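You operate a simulated robot arm through the tools that you are given. There is no shell and no other tool. Be economical: measure what you need, move in short steps, check, and stop when the job is done.

You run a simulated robot arm. Do the job below in one go: nothing can be reset, and whatever is moved stays where it is left.

Task
Run one trial stroke on press B, then switch it off again.
Fine: motor on, mode ONCE, one stroke by the white button, mode OFF, motor off.

Only the result counts: the job must be done as asked and must still hold three seconds after the hand-in. Knocking over, shifting, dropping, spilling or breaking anything else fails it.

Robot
A 7-joint arm with a two-finger parallel gripper, hanging from a carriage that runs on a rail from [-39, -1] to [2240, 78] (x, y) and turns from -344 to 344 degrees about z. Base frame: it is fixed where the carriage stands at the start and does not move with it; the origin is on the floor, on the carriage's upright axis, x ahead of it, y to its left, z up. Lengths are in mm, angles in degrees, forces in N, time in s.
With the tool pointing down near the work surface it reaches from about 100 to 540 mm from the robot's upright axis, wherever it stands. Its first joint turns from -166.0 to 166.0 degrees. Places, roughly: B stop button farther from A [3400, 2300, 1500]; B stop button nearer press A [3400, 500, 1500]; box batch knob [3400, -3800, 900]; box mode knob [3400, -3600, 900]; box speed knob [3400, -3700, 900]; press a motor on button [3500, -3600, 1000]; press a stroke button [3500, -3700, 1000]; press b blue lever [4600, 2600, 1100]; press b count button [2900, -200, 800]; press b red lever [3600, 2500, 900]; press b yellow lever [4500, 2600, 1100]; stand batch knob [2900, -100, 700]; stand mode knob [2900, 200, 800]; stand reset button [2900, -100, 800]; stand speed knob [2900, 100, 700]; stand stop button [2900, 0, 900]; yellow A key [3500, -4000, 1000]. Payload 3.91 kg.
The tool frame sits at the grasp point between the pads (the TCP): z along the fingers, y along the line on which they close. The tips reach 30 mm beyond it. Largest opening 110 mm; finger width 20, thickness 10; the body of the gripper, 48 by 112 mm, starts 55 mm behind the TCP.
Orientation is that of the tool frame in the base frame, as a unit quaternion [w, x, y, z]. With the fingers straight down and closing along the base's y, the tool's x points along the base's -x, its y along +y and its z along -z.

Tools
- The arm moves only by the tool move_arm. Its arguments are lists of equal length, an entry for each row: "xyz": the shift along the tool's x, y, z in mm, a list of three; "angular": the turn, a rotation vector about the tool's x, y, z in degrees, a list of three; "hand": the opening in per cent of the stroke, from 0 (shut) to 100 (fully open). In form: {"xyz": [[tx, ty, tz], ...], "angular": [[wx, wy, wz], ...], "hand": [hand, ...]}. A call has 1 to 12 rows; each row shifts and turns the commanded pose from where the row before left it, along the tool's axes as they then stand. A row lasts 0.2 s, in which the tool goes at most 50 mm and 8.6 degrees; a call with a longer step from one row to the next is refused whole, and so is a gripper value outside its range. Where a pose cannot be reached the arm comes as near as it can. A force on the tool above 40 N (or 10 N above the force at the start of the call, whichever is more), or a blocked arm, ends the call early, and 0.2 s more pass. Each finger travels about 108 mm/s and halts on what it meets, pressing with about 41 N; the grip force reading is that of the motor and also rises with nothing between the fingers. The clock runs only during rows and for 0.2 s after the last one: add rows that do not move to give the fingers time. The reply holds the time, the measured pose of the TCP, the force on the tool along the base axes, the opening and the grip force, in the units named above and with some noise, with the torque about the TCP (base axes, N m) and any sound that the robot's microphone picked up.
- Cameras (640 x 400 px; columns grow to the right, rows downward): "scene" is now at [274.2, 11.9, 1653.6]; the picture's right is [0.08, -1.00, 0.00], its down [-0.78, -0.06, -0.62] and it looks along [0.62, 0.05, -0.79] (base axes); focal length 288 px, centre (320, 200). "wrist" rides on the gripper at [72, 17, -103] in the tool frame; the picture's right is [-0.23, 0.97, 0.00], its down [-0.76, -0.18, -0.62] and it looks along [-0.61, -0.14, 0.78] (tool axes); focal length 222 px, centre (320, 200). There is no depth. A picture from a camera that has moved, and an enlarged one, comes with that camera's place and axes in the base frame and with its lens. The place of the scene camera against the robot may be out by one fixed shift of up to 12 mm in any direction.
- snapshot(camera): a new picture of that camera. It takes no simulated time.
- slide_trunk(by): slides the trunk up (or, below 0, down) by that many mm; the arm and the scene camera ride with it, the base frame stays. It gives what a move gives, with no picture.
- base_move(legs): drives the robot by 1 to 6 legs, each [ahead, left, turn to the left] in mm, mm and degrees, along the robot's own axes; the way and the turn of a leg run together, so that a leg with both is an arc; at most 1500 mm and 180 degrees a leg. The arm and the cameras ride along, it lands a little off, and it stops where it bumps. It keeps to its track: a leg is cut to what the track allows. It gives what a move gives.
- head_to(pan, tilt): turns the head with the scene camera to pan (to the left, within 155 degrees either way) and tilt (down, from -29 to 69), counted from straight ahead of the robot. It gives what a move gives.
- enlarge(camera, box): a new picture of the part [left, top, right, bottom] of that camera's present view, enlarged. It takes no simulated time.
- finish_job(): hands the job in; it is judged then, once.

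Go step by step. Nothing tells you exact positions but the pictures and the camera data: compare them with the known pose of the tool, close in by small moves and look again before you grip or let go. The budget is 135 turns and 92 pictures, counting those below and the enlarged ones. Unless the task says otherwise, let go and move clear before handing in, and close with one line.

The tools are called after "Emit:" as name(argument=value, ...) on one line, values as JSON. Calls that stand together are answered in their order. move_arm: Moves the arm, as the interface text tells. Its arguments: {"type":"object","properties":{"xyz":{"type":"array"},"angular":{"type":"array"},"hand":{"type":"array"}},"required":["xyz","angular","hand"]} The other tools are called the same way: slide_trunk (by) slides the trunk up or down; base_move (legs) drives the base; head_to (pan, tilt) turns the head that bears the scene camera; snapshot (camera) takes a picture; enlarge (camera, box) takes an enlarged picture of a part of a camera's view; finish_job () hands the job in.

At the start:

```text
time: 0.0
position: [404.4, -121.2, 977.8]
tool_rot: [0.0, 0.0, 1.0, 0.0]
contact_force: [-0.2, 0.3, 0.3]
moment: [-0.01, -0.04, -0.02]
gripper_width: 109.9
grip_force: 0.1
trunk travel left (down, up): [-349.0, 231.0]
robot x, y, heading: [0.5, -2.0, 0.1]
head pan, tilt: [4.4, 51.9]
```

scene: 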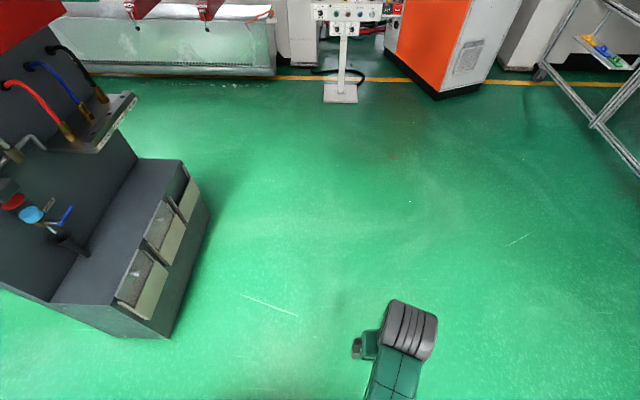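
wrist: 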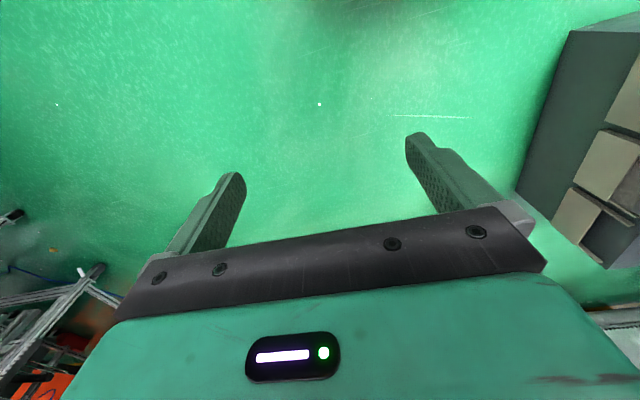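

The control stand of press B is ahead, near x 2900. I raise the head to look at it before driving there.

Emit:
head_to(pan=0, tilt=12)

Emit:
snapshot(camera="scene")

```text
time: 1.1
position: [403.9, -121.4, 978.8]
tool_rot: [0.0, 0.0, 1.0, 0.0]
contact_force: [-0.1, 0.3, 0.4]
moment: [0.02, 0.03, -0.04]
gripper_width: 110.2
grip_force: 0.0
trunk travel left (down, up): [-349.0, 231.0]
robot x, y, heading: [3.9, -0.1, 0.1]
head pan, tilt: [0.0, 12.0]
```

```text
89 pictures are left
camera scene: at [292.4, 6.1, 1714.7], right [0.0, -1.0, 0.0], down [-0.21, 0.0, -0.98], along [0.98, 0.0, -0.21], focal length 288 px, centre (320, 200)
```

scene: 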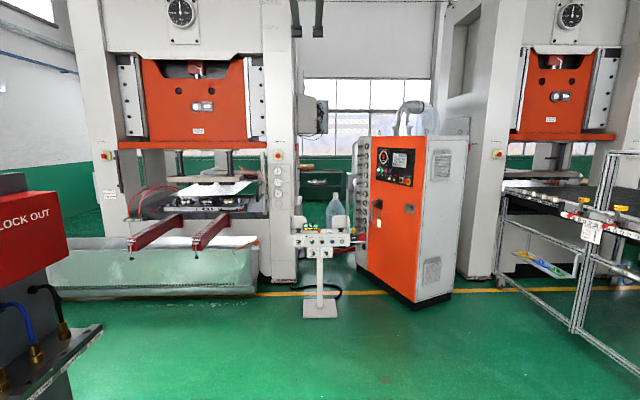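

Emit:
enlarge(camera="scene", box=[270, 180, 390, 260])

Emit:
enlarge(camera="scene", box=[340, 130, 460, 205])

Emit:
enlarge(camera="scene", box=[90, 100, 290, 225])

```text
5.00 times, centred on (330, 220) of scene
camera zoom: at [292.4, 6.1, 1714.7], right [0.0, -1.0, 0.0], down [-0.21, 0.0, -0.98], along [0.98, 0.0, -0.21], focal length 1440 px, centre (270, 100)
```

zoom: 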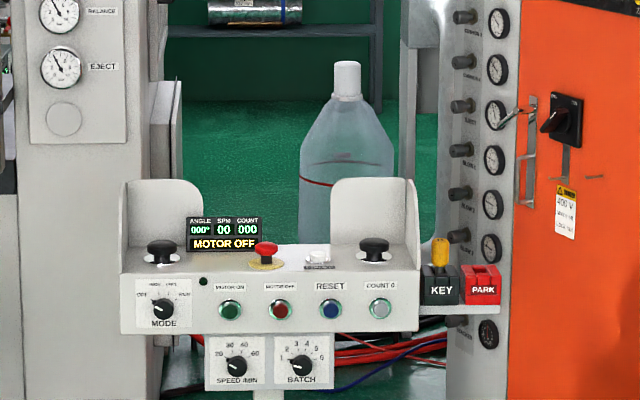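

```text
5.33 times, centred on (400, 168) of scene
camera zoom: at [292.4, 6.1, 1714.7], right [0.0, -1.0, 0.0], down [-0.21, 0.0, -0.98], along [0.98, 0.0, -0.21], focal length 1536 px, centre (-107, 373)
```

zoom: 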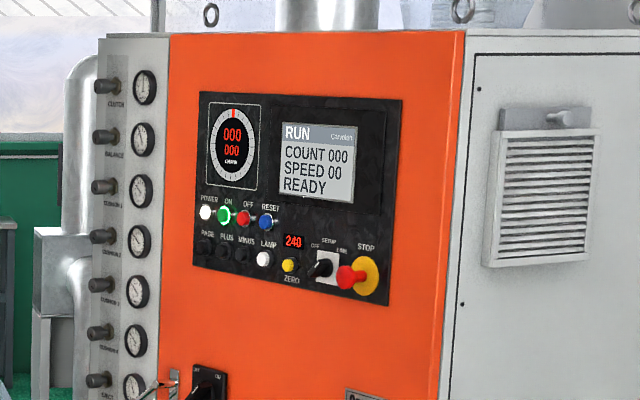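

```text
3.20 times, centred on (190, 162) of scene
camera zoom: at [292.4, 6.1, 1714.7], right [0.0, -1.0, 0.0], down [-0.21, 0.0, -0.98], along [0.98, 0.0, -0.21], focal length 922 px, centre (736, 320)
```

zoom: 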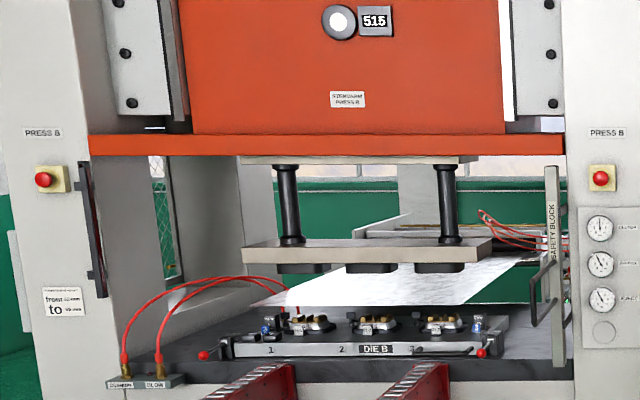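

The stand shows MOTOR OFF, mode knob, MOTOR ON (green), MOTOR OFF (red), and a white button on top. I drive nearer for a closer look.

Emit:
base_move(legs=[[1500, 52, 0]])

Emit:
head_to(pan=0, tilt=28)

Emit:
snapshot(camera="scene")

Emit:
snapshot(camera="wrist")

```text
refused: leg 1 is longer than a leg can be; nothing moved
```

```text
time: 1.9
position: [403.2, -122.8, 977.9]
tool_rot: [0.0, 0.0, 1.0, 0.001]
contact_force: [0.3, -0.1, -0.4]
moment: [-0.01, 0.0, 0.0]
gripper_width: 110.1
grip_force: 0.1
trunk travel left (down, up): [-349.0, 231.0]
robot x, y, heading: [0.6, 1.2, -0.2]
head pan, tilt: [0.0, 28.0]
```

```text
85 pictures are left
camera scene: at [290.4, 6.1, 1688.9], right [0.0, -1.0, 0.0], down [-0.47, 0.0, -0.88], along [0.88, 0.0, -0.47], focal length 288 px, centre (320, 200)
```

scene: 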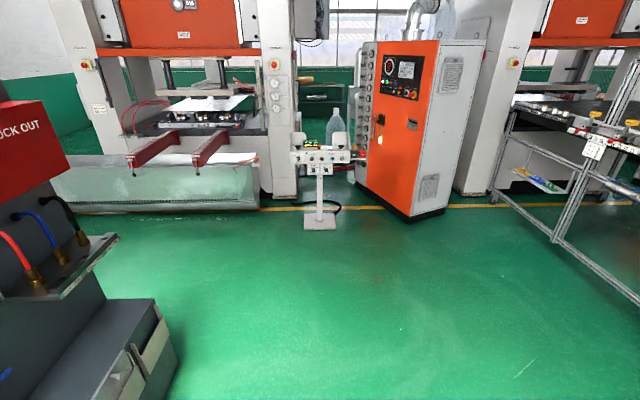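

```text
84 pictures are left
camera wrist: at [333.1, -105.8, 1079.8], right [0.23, 0.97, 0.0], down [0.76, -0.18, 0.62], along [0.61, -0.14, -0.78], focal length 222 px, centre (320, 200)
```

wrist: 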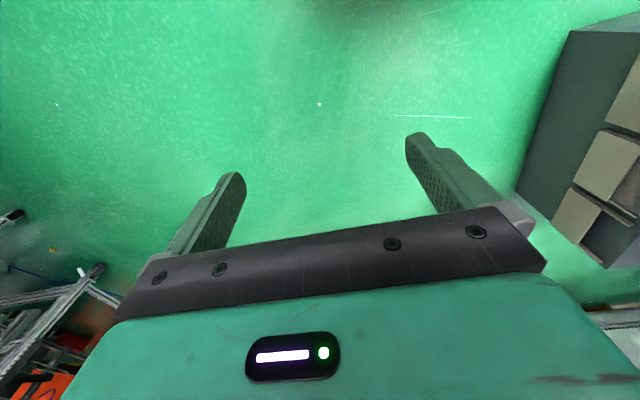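

Combined length was over the limit; I drive in two shorter legs.

Emit:
base_move(legs=[[1000, 35, 0], [700, 24, 0]])

Emit:
snapshot(camera="scene")

```text
time: 10.6
position: [2123.3, -62.1, 978.1]
tool_rot: [0.0, 0.001, 1.0, 0.0]
contact_force: [0.9, -0.1, 0.0]
moment: [0.01, 0.0, -0.02]
gripper_width: 110.0
grip_force: 0.1
trunk travel left (down, up): [-349.0, 231.0]
robot x, y, heading: [1718.0, 57.5, -0.7]
head pan, tilt: [0.0, 28.0]
```

```text
83 pictures are left
camera scene: at [2009.6, 65.5, 1688.8], right [0.0, -1.0, 0.0], down [-0.47, 0.0, -0.88], along [0.88, 0.0, -0.47], focal length 288 px, centre (320, 200)
```

scene: 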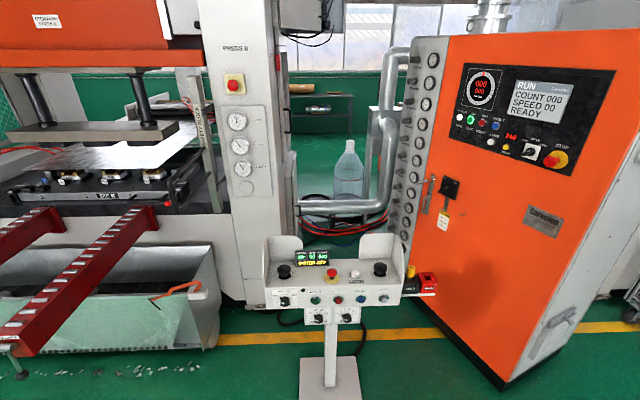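

Emit:
enlarge(camera="scene", box=[250, 230, 450, 355])

Emit:
enlarge(camera="scene", box=[0, 60, 290, 240])

Emit:
enlarge(camera="scene", box=[440, 50, 590, 180])

```text
3.20 times, centred on (350, 292) of scene
camera zoom: at [2009.6, 65.5, 1688.8], right [0.0, -1.0, 0.0], down [-0.47, 0.0, -0.88], along [0.88, 0.0, -0.47], focal length 922 px, centre (224, -96)
```

zoom: 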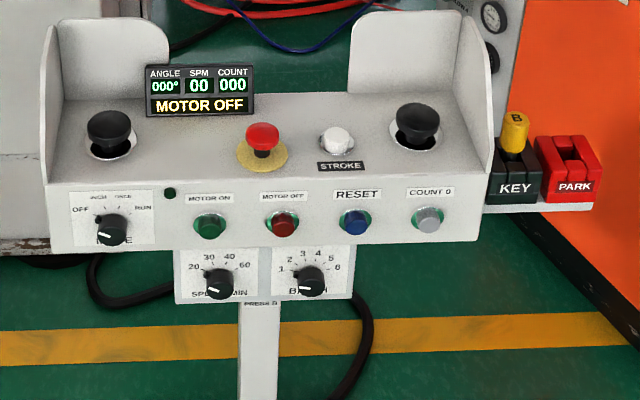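

```text
2.21 times, centred on (145, 150) of scene
camera zoom: at [2009.6, 65.5, 1688.8], right [0.0, -1.0, 0.0], down [-0.47, 0.0, -0.88], along [0.88, 0.0, -0.47], focal length 636 px, centre (706, 310)
```

zoom: 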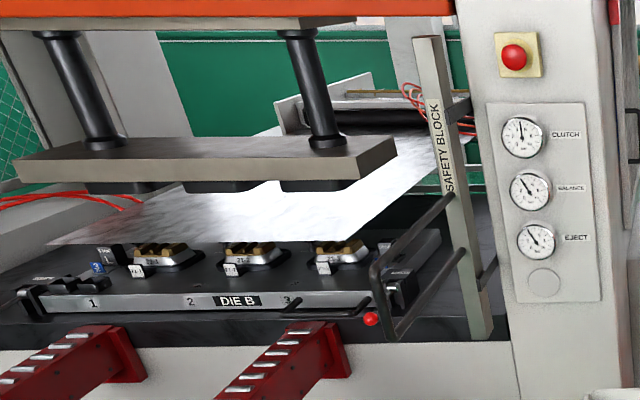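

```text
3.08 times, centred on (515, 115) of scene
camera zoom: at [2009.6, 65.5, 1688.8], right [0.0, -1.0, 0.0], down [-0.47, 0.0, -0.88], along [0.88, 0.0, -0.47], focal length 886 px, centre (-280, 462)
```

zoom: 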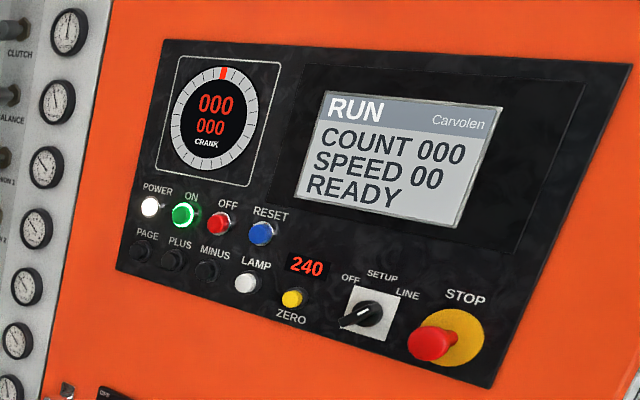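

Status reads READY and the mode knob points to OFF. A "safety block" leans at the right of the die space, which I need to check. I drive to the end of the rail.

Emit:
base_move(legs=[[515, 20, 0.7]])

Emit:
head_to(pan=38, tilt=10)

Emit:
snapshot(camera="scene")

Emit:
head_to(pan=0, tilt=50)

Emit:
snapshot(camera="scene")

```text
time: 13.6
position: [2636.6, -41.6, 978.2]
tool_rot: [0.0, -0.003, 1.0, 0.0]
contact_force: [-0.3, -0.3, -0.4]
moment: [-0.02, 0.01, 0.01]
gripper_width: 109.9
grip_force: 0.0
trunk travel left (down, up): [-349.0, 231.0]
robot x, y, heading: [2235.3, 80.8, 0.4]
head pan, tilt: [0.0, 28.0]
```

```text
time: 14.6
position: [2637.0, -40.5, 978.6]
tool_rot: [-0.001, -0.003, 1.0, 0.0]
contact_force: [0.6, 0.1, 0.2]
moment: [-0.01, -0.04, -0.02]
gripper_width: 109.9
grip_force: 0.0
trunk travel left (down, up): [-349.0, 231.0]
robot x, y, heading: [2228.8, 76.4, 0.2]
head pan, tilt: [38.0, 10.0]
```

```text
79 pictures are left
camera scene: at [2504.2, 142.8, 1717.9], right [0.62, -0.79, 0.0], down [-0.14, -0.11, -0.98], along [0.77, 0.61, -0.17], focal length 288 px, centre (320, 200)
```

scene: 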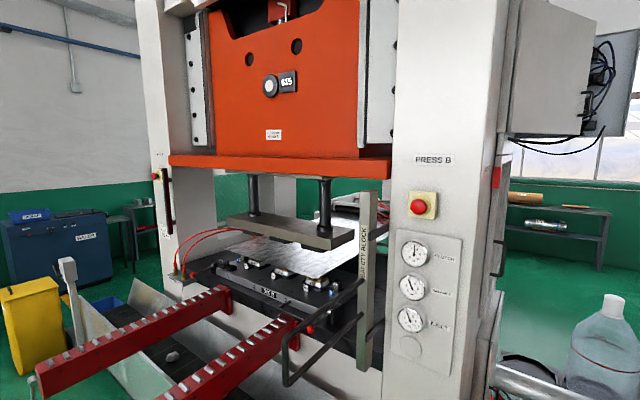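

```text
time: 15.7
position: [2635.4, -41.2, 978.6]
tool_rot: [0.0, -0.003, 1.0, -0.001]
contact_force: [-0.5, -0.9, -0.4]
moment: [0.02, 0.02, -0.01]
gripper_width: 109.9
grip_force: 0.0
trunk travel left (down, up): [-349.0, 231.0]
robot x, y, heading: [2233.8, 79.3, 0.0]
head pan, tilt: [0.0, 50.0]
```

```text
78 pictures are left
camera scene: at [2508.2, 85.7, 1656.2], right [0.01, -1.0, 0.0], down [-0.77, 0.0, -0.64], along [0.64, 0.0, -0.77], focal length 288 px, centre (320, 200)
```

scene: 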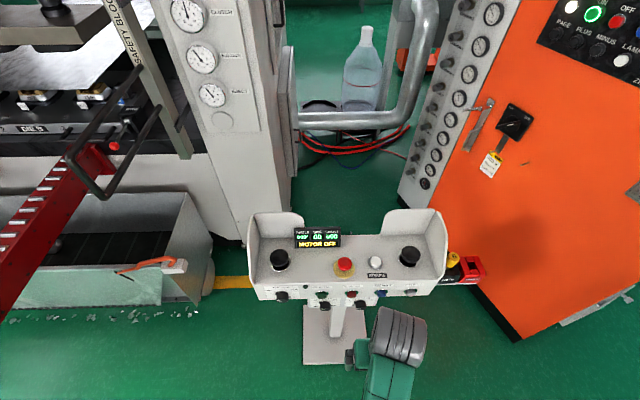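

Emit:
head_to(pan=38, tilt=22)

Emit:
enlarge(camera="scene", box=[250, 60, 450, 320])

```text
time: 16.7
position: [2636.9, -40.5, 977.7]
tool_rot: [0.0, -0.003, 1.0, 0.0]
contact_force: [0.2, 0.6, 0.6]
moment: [0.02, -0.03, -0.03]
gripper_width: 110.2
grip_force: 0.0
trunk travel left (down, up): [-349.0, 231.0]
robot x, y, heading: [2232.4, 80.2, 0.3]
head pan, tilt: [38.0, 22.0]
```

```text
1.54 times, centred on (350, 190) of scene
camera zoom: at [2504.0, 142.7, 1698.4], right [0.62, -0.79, 0.0], down [-0.29, -0.23, -0.93], along [0.73, 0.57, -0.38], focal length 443 px, centre (274, 215)
```

zoom: 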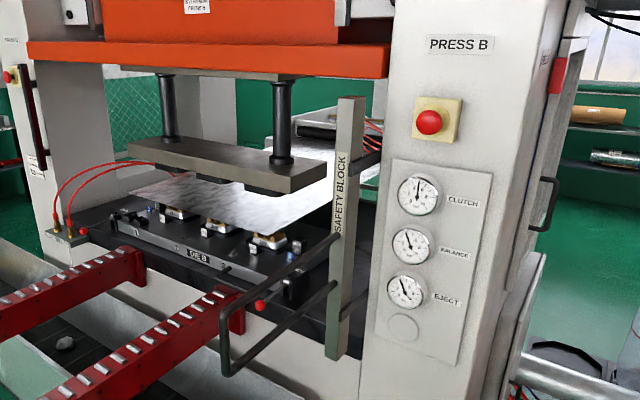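

The block hangs on brackets on the press column, outside my reach, and the cabinet reads READY, so I go on. Now I turn the gripper to horizontal, facing the panel, and look.

Emit:
move_arm(xyz=[[0, 0, 0], [0, 0, 0], [0, 0, 0], [0, 0, 0], [0, 0, 0], [0, 0, 0], [0, 0, 0], [0, 0, 0], [0, 0, 0], [0, 0, 0], [0, 0, 0]], angular=[[0, -8.18, 0], [0, -8.18, 0], [0, -8.18, 0], [0, -8.18, 0], [0, -8.18, 0], [0, -8.18, 0], [0, -8.18, 0], [0, -8.18, 0], [0, -8.18, 0], [0, -8.18, 0], [0, -8.18, 0]], hand=[100, 100, 100, 100, 100, 100, 100, 100, 100, 100, 100])

Emit:
snapshot(camera="wrist")

Emit:
head_to(pan=0, tilt=50)

Emit:
snapshot(camera="scene")

```text
time: 19.1
position: [2634.6, -45.3, 978.0]
tool_rot: [0.707, -0.003, 0.707, 0.002]
contact_force: [-0.8, -2.1, 0.0]
moment: [-0.01, -0.04, 0.17]
gripper_width: 109.9
grip_force: 0.1
trunk travel left (down, up): [-349.0, 231.0]
robot x, y, heading: [2231.1, 77.5, 0.6]
head pan, tilt: [38.0, 22.0]
```

```text
76 pictures are left
camera wrist: at [2533.6, -30.1, 904.1], right [0.0, 0.97, 0.23], down [-0.62, -0.18, 0.76], along [0.78, -0.14, 0.61], focal length 222 px, centre (320, 200)
```

wrist: 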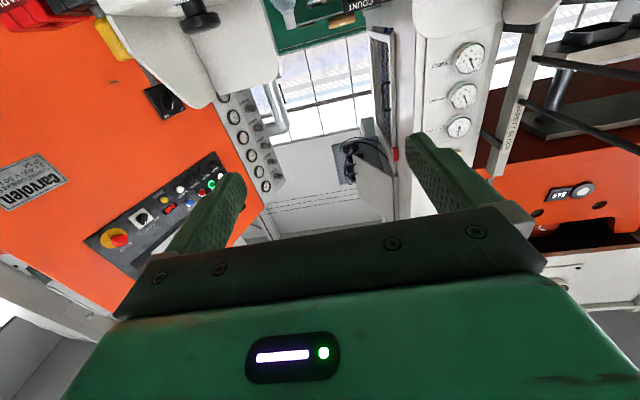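

```text
time: 20.1
position: [2636.0, -39.5, 978.6]
tool_rot: [0.707, -0.002, 0.707, 0.002]
contact_force: [0.7, 0.7, 1.0]
moment: [0.03, 0.03, 0.02]
gripper_width: 110.0
grip_force: 0.0
trunk travel left (down, up): [-349.0, 231.0]
robot x, y, heading: [2231.9, 79.8, 0.4]
head pan, tilt: [0.0, 50.0]
```

```text
75 pictures are left
camera scene: at [2508.2, 85.7, 1656.2], right [0.01, -1.0, 0.0], down [-0.77, 0.0, -0.64], along [0.64, 0.0, -0.77], focal length 288 px, centre (320, 200)
```

scene: 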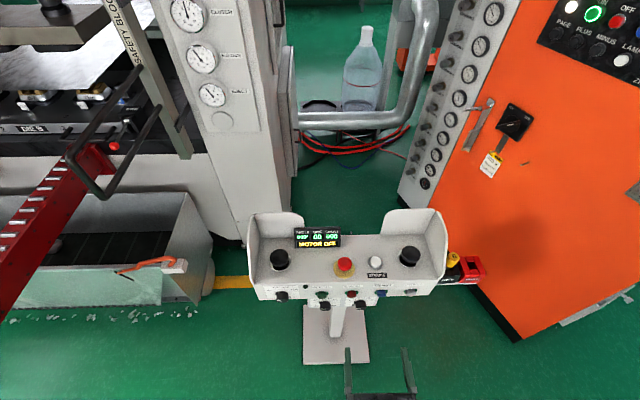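

The wrist camera looks upward in this pose; rolling the hand 180° puts it above, looking down at the fingertips.

Emit:
move_arm(xyz=[[0, 0, 0], [0, 0, 0], [0, 0, 0], [0, 0, 0], [0, 0, 0], [0, 0, 0], [0, 0, 0], [0, 0, 0], [0, 0, 0], [0, 0, 0], [0, 0, 0]], angular=[[0, 0, 8.18], [0, 0, 8.18], [0, 0, 8.18], [0, 0, 8.18], [0, 0, 8.18], [0, 0, 8.18], [0, 0, 8.18], [0, 0, 8.18], [0, 0, 8.18], [0, 0, 8.18], [0, 0, 8.18]], hand=[50, 50, 50, 50, 50, 50, 50, 50, 50, 50, 50])

Emit:
move_arm(xyz=[[0, 0, 0], [0, 0, 0], [0, 0, 0], [0, 0, 0], [0, 0, 0], [0, 0, 0], [0, 0, 0], [0, 0, 0], [0, 0, 0], [0, 0, 0], [0, 0, 0]], angular=[[0, 0, 8.18], [0, 0, 8.18], [0, 0, 8.18], [0, 0, 8.18], [0, 0, 8.18], [0, 0, 8.18], [0, 0, 8.18], [0, 0, 8.18], [0, 0, 8.18], [0, 0, 8.18], [0, 0, 8.18]], hand=[50, 50, 50, 50, 50, 50, 50, 50, 50, 50, 50])

Emit:
snapshot(camera="wrist")

```text
time: 22.6
position: [2637.1, -41.3, 977.7]
tool_rot: [0.498, 0.499, 0.501, 0.502]
contact_force: [-0.4, 0.2, -0.5]
moment: [0.03, 0.01, 0.0]
gripper_width: 55.0
grip_force: 0.0
trunk travel left (down, up): [-349.0, 231.0]
robot x, y, heading: [2232.5, 80.1, 0.4]
head pan, tilt: [0.0, 50.0]
```

```text
time: 24.9
position: [2635.5, -41.3, 978.0]
tool_rot: [-0.002, 0.707, 0.003, 0.707]
contact_force: [0.8, 0.1, 0.0]
moment: [0.0, 0.01, 0.01]
gripper_width: 55.0
grip_force: 0.1
trunk travel left (down, up): [-349.0, 231.0]
robot x, y, heading: [2231.2, 79.4, 0.3]
head pan, tilt: [0.0, 50.0]
```

```text
74 pictures are left
camera wrist: at [2534.7, -60.2, 1048.7], right [0.01, -0.97, -0.23], down [-0.62, 0.18, -0.76], along [0.78, 0.15, -0.61], focal length 222 px, centre (320, 200)
```

wrist: 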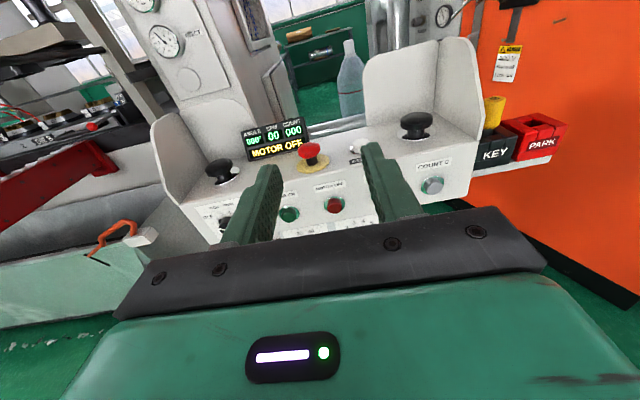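

The view is good now: tool x is up, y is base −y, z is base +x. I lower to the button row, in front of MOTOR ON, with fingers closed.

Emit:
move_arm(xyz=[[-45, -20, 0], [-45, -20, 0], [-45, -20, 0], [-30, -20, 0], [0, -20, 0], [0, 0, 0]], angular=[[0, 0, 0], [0, 0, 0], [0, 0, 0], [0, 0, 0], [0, 0, 0], [0, 0, 0]], hand=[0, 0, 0, 0, 0, 0])

Emit:
snapshot(camera="wrist")

Emit:
enlarge(camera="wrist", box=[120, 40, 440, 240])

Emit:
enlarge(camera="scene", box=[230, 200, 480, 360])

```text
time: 26.4
position: [2635.8, 58.1, 812.4]
tool_rot: [-0.001, 0.708, 0.002, 0.707]
contact_force: [0.9, 0.0, -0.1]
moment: [0.01, -0.03, 0.01]
gripper_width: 0.0
grip_force: 37.2
trunk travel left (down, up): [-349.0, 231.0]
robot x, y, heading: [2233.5, 79.0, 0.2]
head pan, tilt: [0.0, 50.0]
```

```text
73 pictures are left
camera wrist: at [2533.5, 40.2, 883.9], right [0.0, -0.97, -0.23], down [-0.62, 0.17, -0.76], along [0.78, 0.14, -0.61], focal length 222 px, centre (320, 200)
```

wrist: 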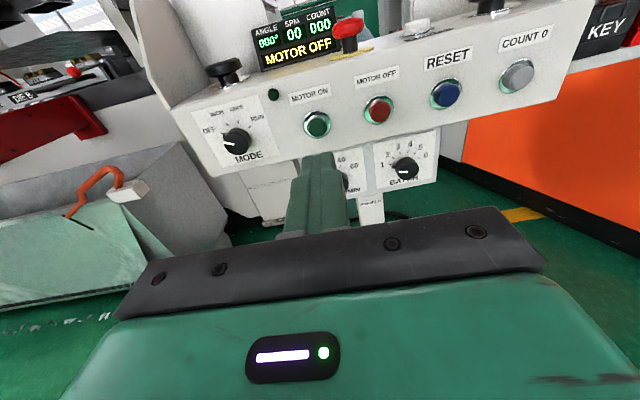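

```text
2.00 times, centred on (280, 140) of wrist
camera zoom: at [2533.5, 40.2, 883.9], right [0.0, -0.97, -0.23], down [-0.62, 0.17, -0.76], along [0.78, 0.14, -0.61], focal length 444 px, centre (400, 320)
```

zoom: 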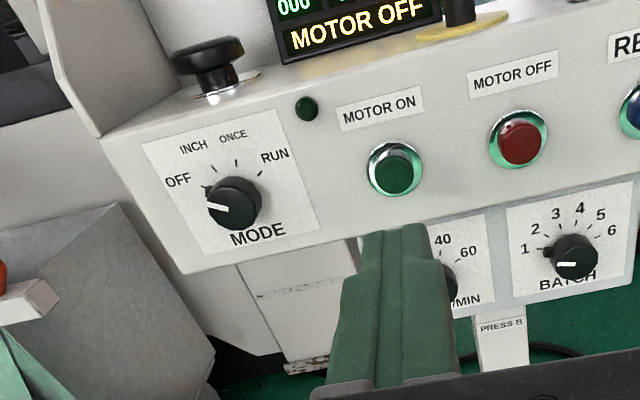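

```text
2.50 times, centred on (355, 280) of scene
camera zoom: at [2508.1, 85.8, 1656.1], right [0.01, -1.0, 0.0], down [-0.77, 0.0, -0.64], along [0.64, 0.0, -0.77], focal length 720 px, centre (232, 0)
```

zoom: 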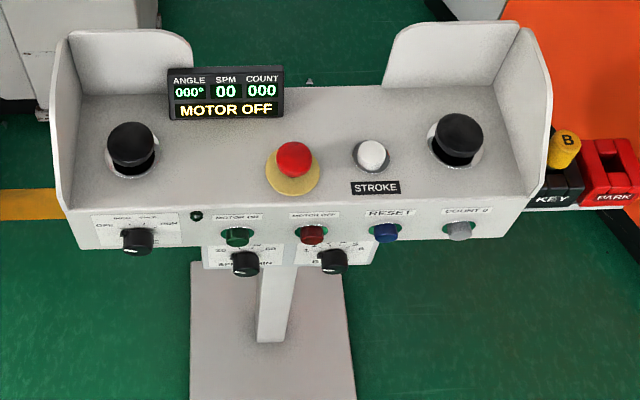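

MOTOR ON comes out at about (2870, 74, 762). I move in front of it.

Emit:
move_arm(xyz=[[-25, -8, 0], [-25, -8, 0], [0, 0, 45], [0, 0, 45], [0, 0, 45], [0, 0, 30], [0, 0, 0]], angular=[[0, 0, 0], [0, 0, 0], [0, 0, 0], [0, 0, 0], [0, 0, 0], [0, 0, 0], [0, 0, 0]], hand=[0, 0, 0, 0, 0, 0, 0])

Emit:
enlarge(camera="wrist", box=[160, 40, 480, 240])

Emit:
enlarge(camera="scene", box=[230, 200, 480, 360])

```text
time: 27.9
position: [2712.6, 81.1, 781.7]
tool_rot: [-0.002, 0.708, 0.003, 0.706]
contact_force: [0.0, -0.1, -0.5]
moment: [0.01, 0.02, -0.02]
gripper_width: 0.0
grip_force: 37.6
out of reach, approached as far as the arm can: row 2, 3, 4, 5, 6
trunk travel left (down, up): [-349.0, 231.0]
robot x, y, heading: [2232.7, 77.0, 0.2]
head pan, tilt: [0.0, 50.0]
```

```text
2.00 times, centred on (320, 140) of wrist
camera zoom: at [2611.3, 62.2, 852.5], right [0.0, -0.97, -0.23], down [-0.62, 0.17, -0.76], along [0.78, 0.15, -0.61], focal length 444 px, centre (320, 320)
```

zoom: 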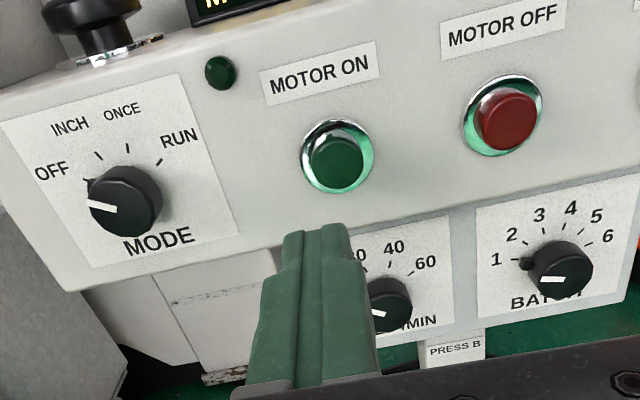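

```text
2.50 times, centred on (355, 280) of scene
camera zoom: at [2508.1, 85.8, 1656.1], right [0.01, -1.0, 0.0], down [-0.77, 0.0, -0.64], along [0.64, 0.0, -0.77], focal length 720 px, centre (232, 0)
```

zoom: 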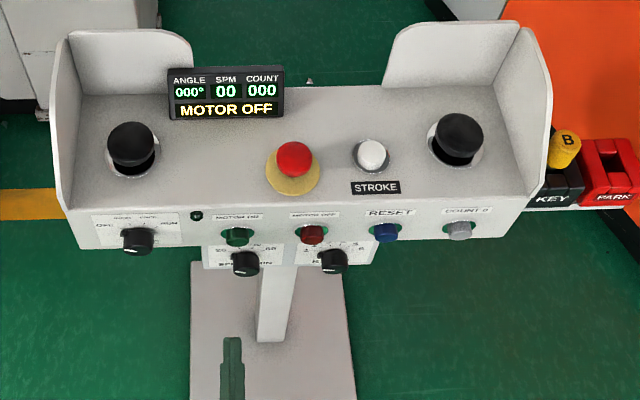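

The arm runs out of reach at this height; lowering the trunk should help. I back off, raise the tool, and then lower the trunk.

Emit:
move_arm(xyz=[[0, 0, -45], [0, 0, -35], [45, 0, 0], [45, 0, 0], [45, 0, 0], [45, 0, 0], [0, 0, 0]], angular=[[0, 0, 0], [0, 0, 0], [0, 0, 0], [0, 0, 0], [0, 0, 0], [0, 0, 0], [0, 0, 0]], hand=[0, 0, 0, 0, 0, 0, 0])

Emit:
slide_trunk(by=-220)

Emit:
snapshot(camera="scene")

```text
time: 29.6
position: [2635.4, 81.3, 959.3]
tool_rot: [-0.001, 0.708, 0.001, 0.706]
contact_force: [0.4, 0.3, -1.1]
moment: [-0.01, -0.02, -0.02]
gripper_width: 0.0
grip_force: 37.5
trunk travel left (down, up): [-349.0, 231.0]
robot x, y, heading: [2234.1, 77.8, 0.3]
head pan, tilt: [0.0, 50.0]
```

```text
time: 31.9
position: [2635.4, 81.7, 739.6]
tool_rot: [0.0, 0.708, 0.002, 0.707]
contact_force: [0.6, -0.8, 0.6]
moment: [-0.02, -0.01, -0.01]
gripper_width: 0.0
grip_force: 38.1
trunk travel left (down, up): [-129.0, 451.0]
robot x, y, heading: [2231.4, 76.3, 0.2]
head pan, tilt: [0.0, 50.0]
```

```text
68 pictures are left
camera scene: at [2508.2, 85.7, 1436.2], right [0.01, -1.0, 0.0], down [-0.77, 0.0, -0.64], along [0.64, 0.0, -0.77], focal length 288 px, centre (320, 200)
```

scene: 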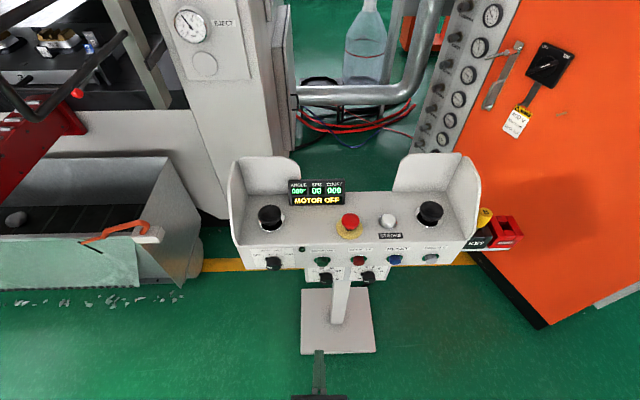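

Emit:
move_arm(xyz=[[21, 5, 0], [0, 0, 45], [0, 0, 45], [0, 0, 45], [0, 0, 35], [0, 0, 0]], angular=[[0, 0, 0], [0, 0, 0], [0, 0, 0], [0, 0, 0], [0, 0, 0], [0, 0, 0]], hand=[0, 0, 0, 0, 0, 0])

Emit:
enlarge(camera="wrist", box=[160, 0, 480, 200])

Emit:
enlarge(camera="scene", box=[220, 180, 500, 355])

```text
time: 33.3
position: [2802.5, 76.4, 760.9]
tool_rot: [-0.001, 0.707, 0.001, 0.707]
contact_force: [-0.3, 0.7, 0.0]
moment: [-0.01, 0.01, 0.0]
gripper_width: 0.0
grip_force: 37.8
trunk travel left (down, up): [-129.0, 451.0]
robot x, y, heading: [2230.8, 76.8, 0.2]
head pan, tilt: [0.0, 50.0]
```

```text
2.00 times, centred on (320, 100) of wrist
camera zoom: at [2701.2, 58.1, 831.6], right [0.0, -0.97, -0.23], down [-0.63, 0.17, -0.76], along [0.78, 0.14, -0.61], focal length 444 px, centre (320, 400)
```

zoom: 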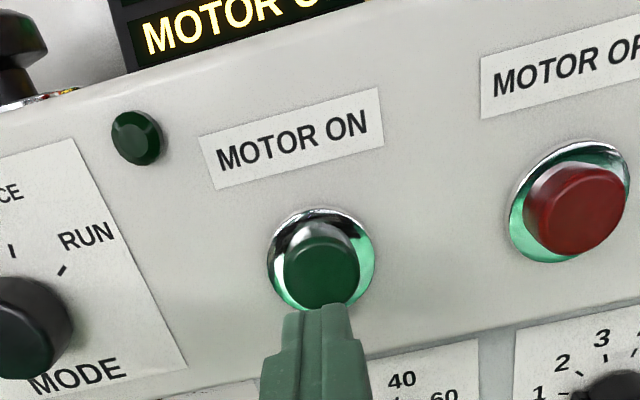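

```text
2.29 times, centred on (360, 268) of scene
camera zoom: at [2508.0, 85.7, 1436.1], right [0.01, -1.0, 0.0], down [-0.77, 0.0, -0.64], along [0.64, 0.0, -0.77], focal length 658 px, centre (229, 46)
```

zoom: 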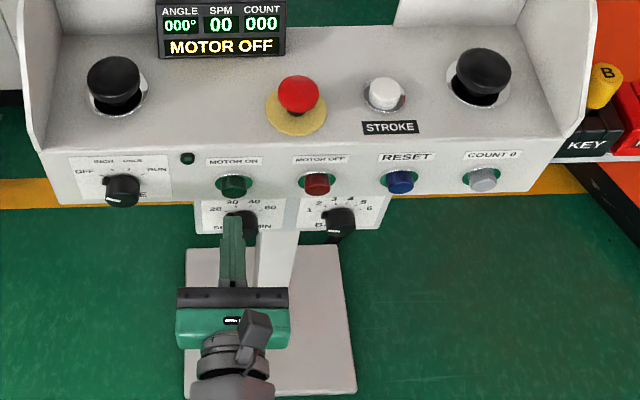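

Well aligned. I advance to press the button gently.

Emit:
move_arm(xyz=[[3, 0, 5], [0, 0, 5], [0, 0, 5], [0, 0, 5], [0, 0, 4], [0, 0, 3], [0, 0, 3]], angular=[[0, 0, 0], [0, 0, 0], [0, 0, 0], [0, 0, 0], [0, 0, 0], [0, 0, 0], [0, 0, 0]], hand=[0, 0, 0, 0, 0, 0, 0])

Emit:
enlarge(camera="wrist", box=[160, 0, 480, 200])

```text
time: 34.9
position: [2834.0, 77.5, 761.4]
tool_rot: [-0.001, 0.707, 0.001, 0.707]
contact_force: [-4.3, 1.7, 2.1]
moment: [-0.01, -0.09, 0.03]
gripper_width: 0.3
grip_force: 38.0
trunk travel left (down, up): [-129.0, 451.0]
robot x, y, heading: [2232.0, 76.4, 0.5]
head pan, tilt: [0.0, 50.0]
heard: click
```

```text
2.00 times, centred on (320, 100) of wrist
camera zoom: at [2733.2, 59.5, 833.7], right [0.01, -0.97, -0.23], down [-0.62, 0.17, -0.76], along [0.78, 0.15, -0.61], focal length 444 px, centre (320, 400)
```

zoom: 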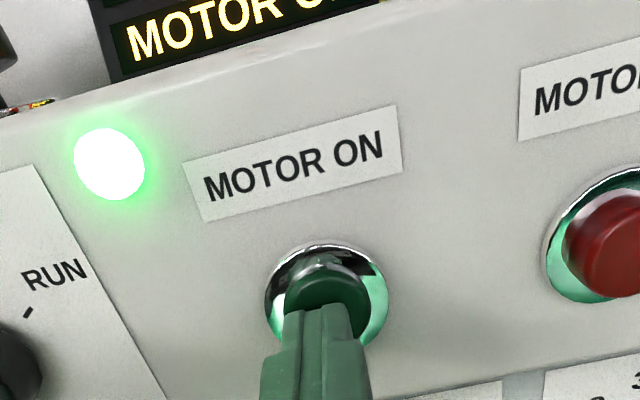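

Motor is on (lamp lit). I back off and shift to the MODE knob with the fingers opened about 60 mm.

Emit:
move_arm(xyz=[[0, 0, -30], [0, 0, -40], [0, -40, 0], [7, -40, 0], [7, -40, 0], [0, 0, 0]], angular=[[0, 0, 0], [0, 0, 0], [0, 0, 0], [0, 0, 0], [0, 0, 0], [0, 0, 0]], hand=[0, 0, 55, 55, 55, 55])

Emit:
snapshot(camera="wrist")

Emit:
enlarge(camera="scene", box=[220, 180, 380, 280])

```text
time: 36.3
position: [2764.1, 197.7, 776.8]
tool_rot: [-0.002, 0.707, 0.003, 0.707]
contact_force: [0.5, -0.7, -0.7]
moment: [0.03, 0.0, 0.01]
gripper_width: 60.6
grip_force: 0.1
trunk travel left (down, up): [-129.0, 451.0]
robot x, y, heading: [2231.0, 81.3, 0.3]
head pan, tilt: [0.0, 50.0]
```

```text
64 pictures are left
camera wrist: at [2661.4, 178.7, 846.9], right [0.0, -0.97, -0.23], down [-0.62, 0.17, -0.76], along [0.78, 0.14, -0.61], focal length 222 px, centre (320, 200)
```

wrist: 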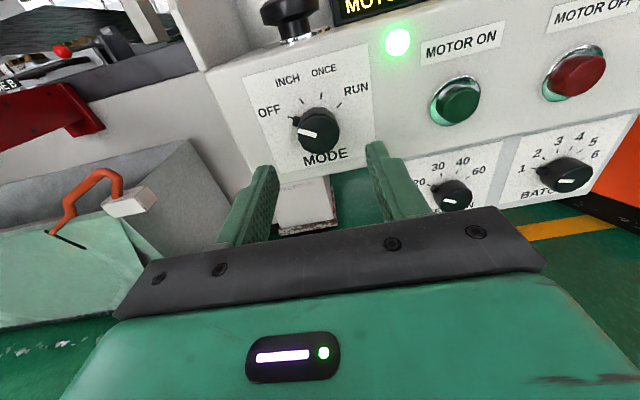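

```text
4.00 times, centred on (300, 230) of scene
camera zoom: at [2508.2, 85.7, 1436.1], right [0.01, -1.0, 0.0], down [-0.77, 0.0, -0.64], along [0.64, 0.0, -0.77], focal length 1152 px, centre (400, 80)
```

zoom: 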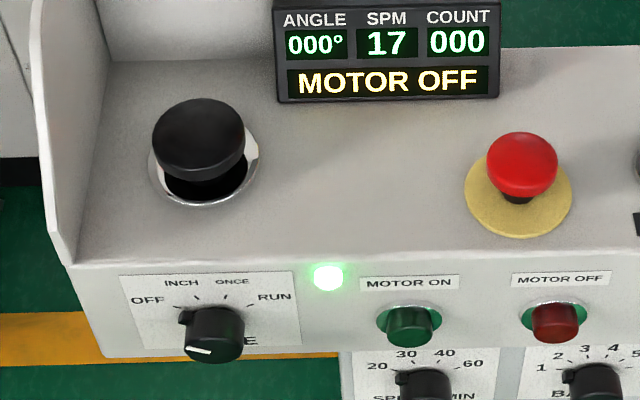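

The knob centre is near (2845, 195, 775), with its pointer on OFF. I turn the hand −45° so the fingers straddle the pointer, and look again.

Emit:
move_arm(xyz=[[-2, 3, 0], [0, 0, 0], [0, 0, 0], [0, 0, 0], [0, 0, 0], [0, 0, 0], [0, 0, 0]], angular=[[0, 0, -7.5], [0, 0, -7.5], [0, 0, -7.5], [0, 0, -7.5], [0, 0, -7.5], [0, 0, -7.5], [0, 0, 0]], hand=[55, 55, 55, 55, 55, 55, 55])

Emit:
snapshot(camera="wrist")

Emit:
enlarge(camera="scene", box=[220, 180, 380, 280])

```text
time: 37.9
position: [2764.7, 194.6, 775.4]
tool_rot: [0.269, 0.653, 0.273, 0.653]
contact_force: [0.1, 0.3, -0.3]
moment: [-0.02, 0.03, -0.01]
gripper_width: 60.8
grip_force: 0.1
trunk travel left (down, up): [-129.0, 451.0]
robot x, y, heading: [2232.3, 80.8, 0.0]
head pan, tilt: [0.0, 50.0]
```

```text
62 pictures are left
camera wrist: at [2662.6, 232.2, 836.5], right [0.0, -0.85, 0.53], down [-0.62, -0.42, -0.66], along [0.78, -0.33, -0.53], focal length 222 px, centre (320, 200)
```

wrist: 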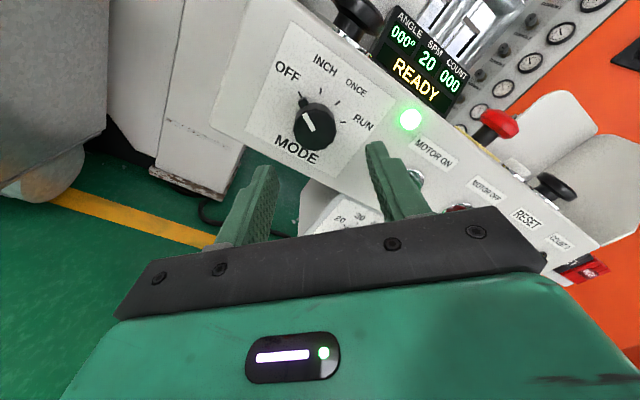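

```text
4.00 times, centred on (300, 230) of scene
camera zoom: at [2508.2, 85.7, 1436.1], right [0.01, -1.0, 0.0], down [-0.77, 0.0, -0.64], along [0.64, 0.0, -0.77], focal length 1152 px, centre (400, 80)
```

zoom: 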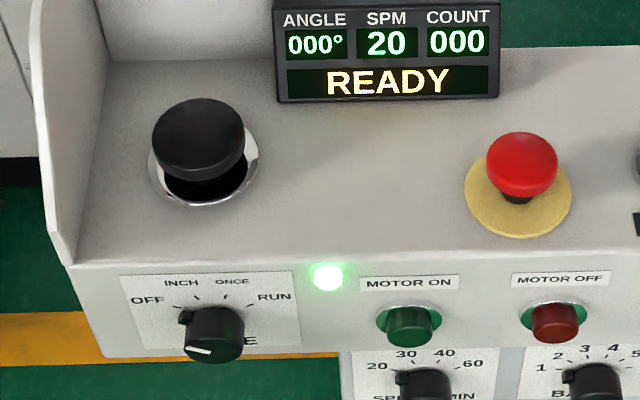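

Display: READY, 20 SPM. I advance so the fingers surround the knob.

Emit:
move_arm(xyz=[[0, 0, 25], [0, 0, 20], [0, 0, 8], [0, 0, 0]], angular=[[0, 0, 0], [0, 0, 0], [0, 0, 0], [0, 0, 0]], hand=[55, 55, 55, 55])

Emit:
enlarge(camera="wrist", box=[160, 0, 480, 200])

Emit:
enlarge(camera="scene", box=[220, 200, 380, 300])

```text
time: 38.9
position: [2818.0, 195.5, 774.5]
tool_rot: [0.268, 0.653, 0.272, 0.654]
contact_force: [0.3, 0.0, 0.4]
moment: [0.01, -0.02, -0.01]
gripper_width: 60.2
grip_force: 0.0
trunk travel left (down, up): [-129.0, 451.0]
robot x, y, heading: [2232.2, 77.3, 0.6]
head pan, tilt: [0.0, 50.0]
```

```text
2.00 times, centred on (320, 100) of wrist
camera zoom: at [2716.1, 232.5, 836.3], right [0.0, -0.85, 0.53], down [-0.62, -0.42, -0.66], along [0.78, -0.33, -0.53], focal length 444 px, centre (320, 400)
```

zoom: 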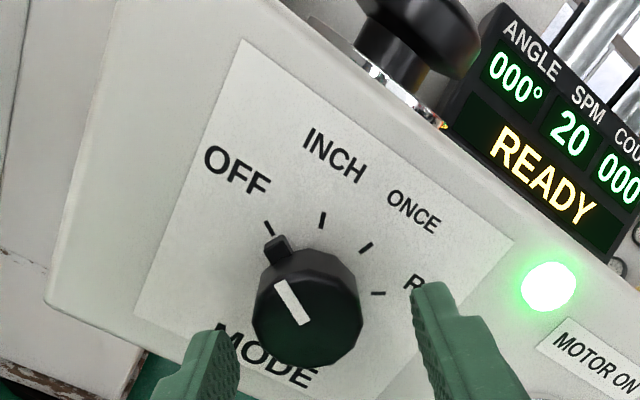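

```text
4.00 times, centred on (300, 250) of scene
camera zoom: at [2508.1, 85.7, 1436.1], right [0.01, -1.0, 0.0], down [-0.77, 0.0, -0.64], along [0.64, 0.0, -0.77], focal length 1152 px, centre (400, 0)
```

zoom: 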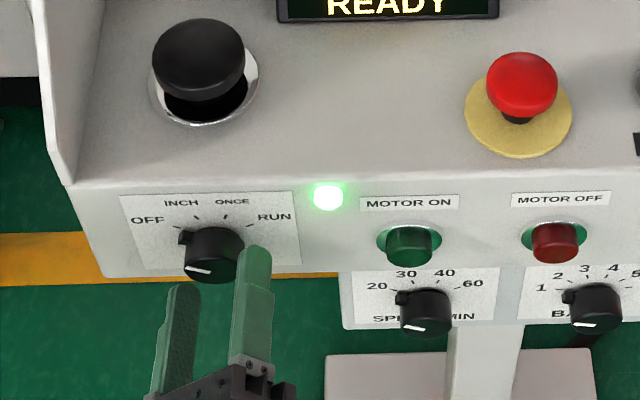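

Alignment is within a few mm. I shift slightly, advance, and grip.

Emit:
move_arm(xyz=[[0, -3.5, 6], [0, 0, 6], [0, 0, 4], [0, 0, 0], [0, 0, 0], [0, 0, 0]], angular=[[0, 0, 0], [0, 0, 0], [0, 0, 0], [0, 0, 0], [0, 0, 0], [0, 0, 0]], hand=[55, 55, 55, 20, 20, 20])

Emit:
enlarge(camera="wrist", box=[160, 0, 480, 200])

```text
time: 40.3
position: [2834.3, 198.1, 771.3]
tool_rot: [0.269, 0.652, 0.272, 0.654]
contact_force: [0.8, 0.4, 1.9]
moment: [0.02, 0.12, -0.13]
gripper_width: 37.2
grip_force: 45.0
trunk travel left (down, up): [-129.0, 451.0]
robot x, y, heading: [2231.5, 76.8, 0.3]
head pan, tilt: [0.0, 50.0]
```

```text
2.00 times, centred on (320, 100) of wrist
camera zoom: at [2731.3, 235.5, 833.6], right [0.0, -0.85, 0.53], down [-0.62, -0.42, -0.66], along [0.78, -0.33, -0.53], focal length 444 px, centre (320, 400)
```

zoom: 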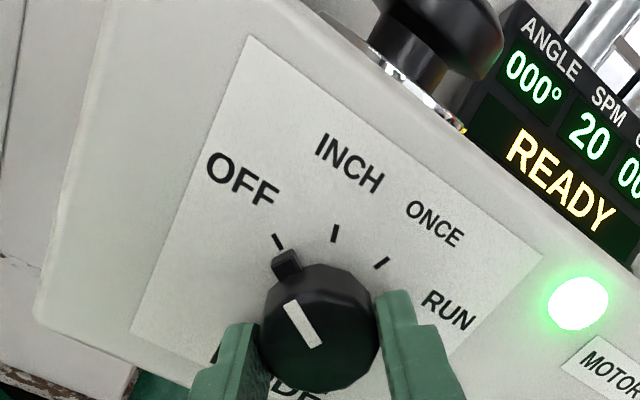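

Gripped. I turn clockwise about 45° and check.

Emit:
move_arm(xyz=[[0, 0, 0], [0, 0, 0], [0, 0, 0], [0, 0, 0], [0, 0, 0], [0, 0, 0], [0, 0, 0]], angular=[[0, 0, 7.5], [0, 0, 7.5], [0, 0, 7.5], [0, 0, 7.5], [0, 0, 7.5], [0, 0, 7.5], [0, 0, 0]], hand=[20, 20, 20, 20, 20, 20, 20])

Emit:
enlarge(camera="wrist", box=[160, 0, 480, 200])

```text
time: 41.9
position: [2833.8, 200.6, 772.2]
tool_rot: [-0.003, 0.708, 0.001, 0.706]
contact_force: [9.2, 12.0, -24.4]
moment: [-0.08, 0.86, 0.56]
gripper_width: 37.2
grip_force: 44.2
trunk travel left (down, up): [-129.0, 451.0]
robot x, y, heading: [2235.3, 78.6, 0.2]
head pan, tilt: [0.0, 50.0]
```

```text
2.00 times, centred on (320, 100) of wrist
camera zoom: at [2731.7, 180.9, 842.6], right [0.01, -0.97, -0.23], down [-0.63, 0.18, -0.76], along [0.78, 0.15, -0.61], focal length 444 px, centre (320, 400)
```

zoom: 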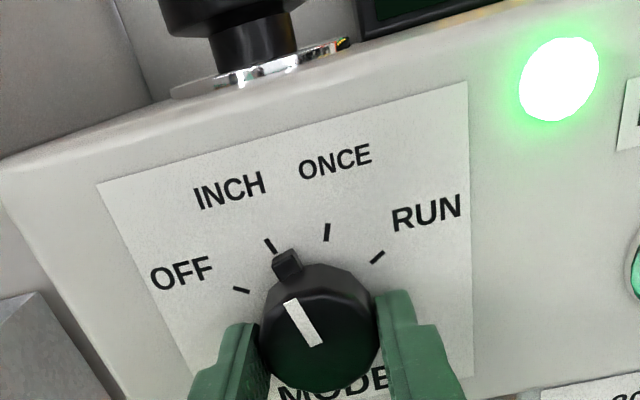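

The pointer is at INCH. The knob pushes the tool down slightly, so I ease down 2 mm and turn on toward ONCE.

Emit:
move_arm(xyz=[[-2, -1, 0], [0, 0, 0], [0, 0, 0], [0, 0, 0], [0, 0, 0], [0, 0, 0], [0, 0, 0]], angular=[[0, 0, 0], [0, 0, 7.5], [0, 0, 7.5], [0, 0, 7.5], [0, 0, 7.5], [0, 0, 7.5], [0, 0, 0]], hand=[20, 20, 20, 20, 20, 20, 20])

Emit:
enlarge(camera="wrist", box=[160, 0, 480, 200])

```text
time: 43.5
position: [2833.3, 200.9, 771.7]
tool_rot: [-0.231, 0.669, -0.226, 0.669]
contact_force: [-8.3, 11.3, 15.6]
moment: [-0.07, -0.51, 0.64]
gripper_width: 37.2
grip_force: 45.3
trunk travel left (down, up): [-129.0, 451.0]
robot x, y, heading: [2230.7, 79.3, 0.5]
head pan, tilt: [0.0, 50.0]
```

```text
2.00 times, centred on (320, 100) of wrist
camera zoom: at [2731.6, 141.7, 817.0], right [0.01, -0.63, -0.78], down [-0.63, 0.6, -0.5], along [0.78, 0.49, -0.39], focal length 444 px, centre (320, 400)
```

zoom: 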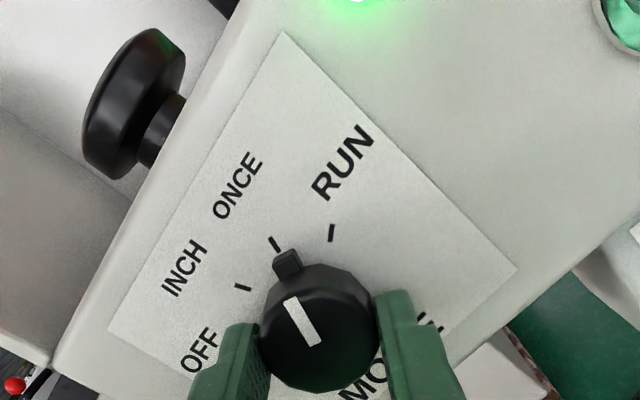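

The pointer is lined up with ONCE. I release and check.

Emit:
move_arm(xyz=[[0, 0, 0], [0, 0, 0], [0, 0, -30], [0, 0, -30], [0, 0, 0]], angular=[[0, 0, 0], [0, 0, 0], [0, 0, 0], [0, 0, 0], [0, 0, 0]], hand=[55, 55, 55, 55, 55])

Emit:
enlarge(camera="wrist", box=[160, 0, 480, 200])

Emit:
enlarge(camera="scene", box=[220, 170, 460, 320])

```text
time: 44.7
position: [2773.7, 197.7, 770.2]
tool_rot: [-0.23, 0.67, -0.225, 0.669]
contact_force: [0.1, -0.4, -0.1]
moment: [0.02, 0.01, -0.01]
gripper_width: 60.6
grip_force: 0.0
trunk travel left (down, up): [-129.0, 451.0]
robot x, y, heading: [2232.2, 79.9, 0.3]
head pan, tilt: [0.0, 50.0]
```

```text
2.00 times, centred on (320, 100) of wrist
camera zoom: at [2671.6, 138.8, 816.0], right [0.0, -0.64, -0.77], down [-0.63, 0.6, -0.5], along [0.78, 0.49, -0.4], focal length 444 px, centre (320, 400)
```

zoom: 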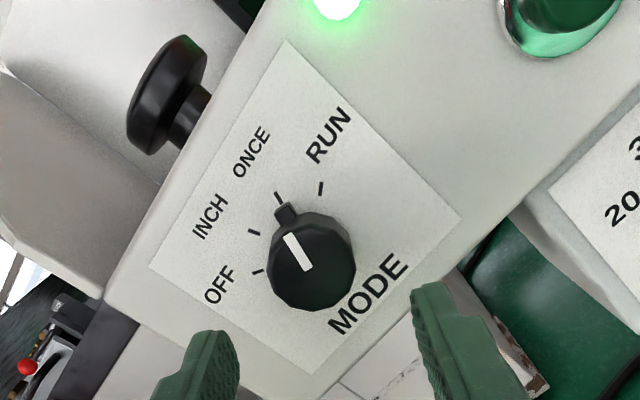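

```text
2.67 times, centred on (340, 245) of scene
camera zoom: at [2508.3, 85.6, 1436.1], right [0.01, -1.0, 0.0], down [-0.77, 0.0, -0.64], along [0.64, 0.0, -0.77], focal length 768 px, centre (267, 80)
```

zoom: 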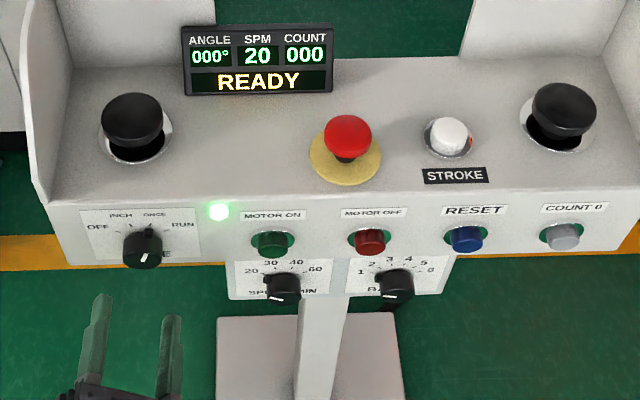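

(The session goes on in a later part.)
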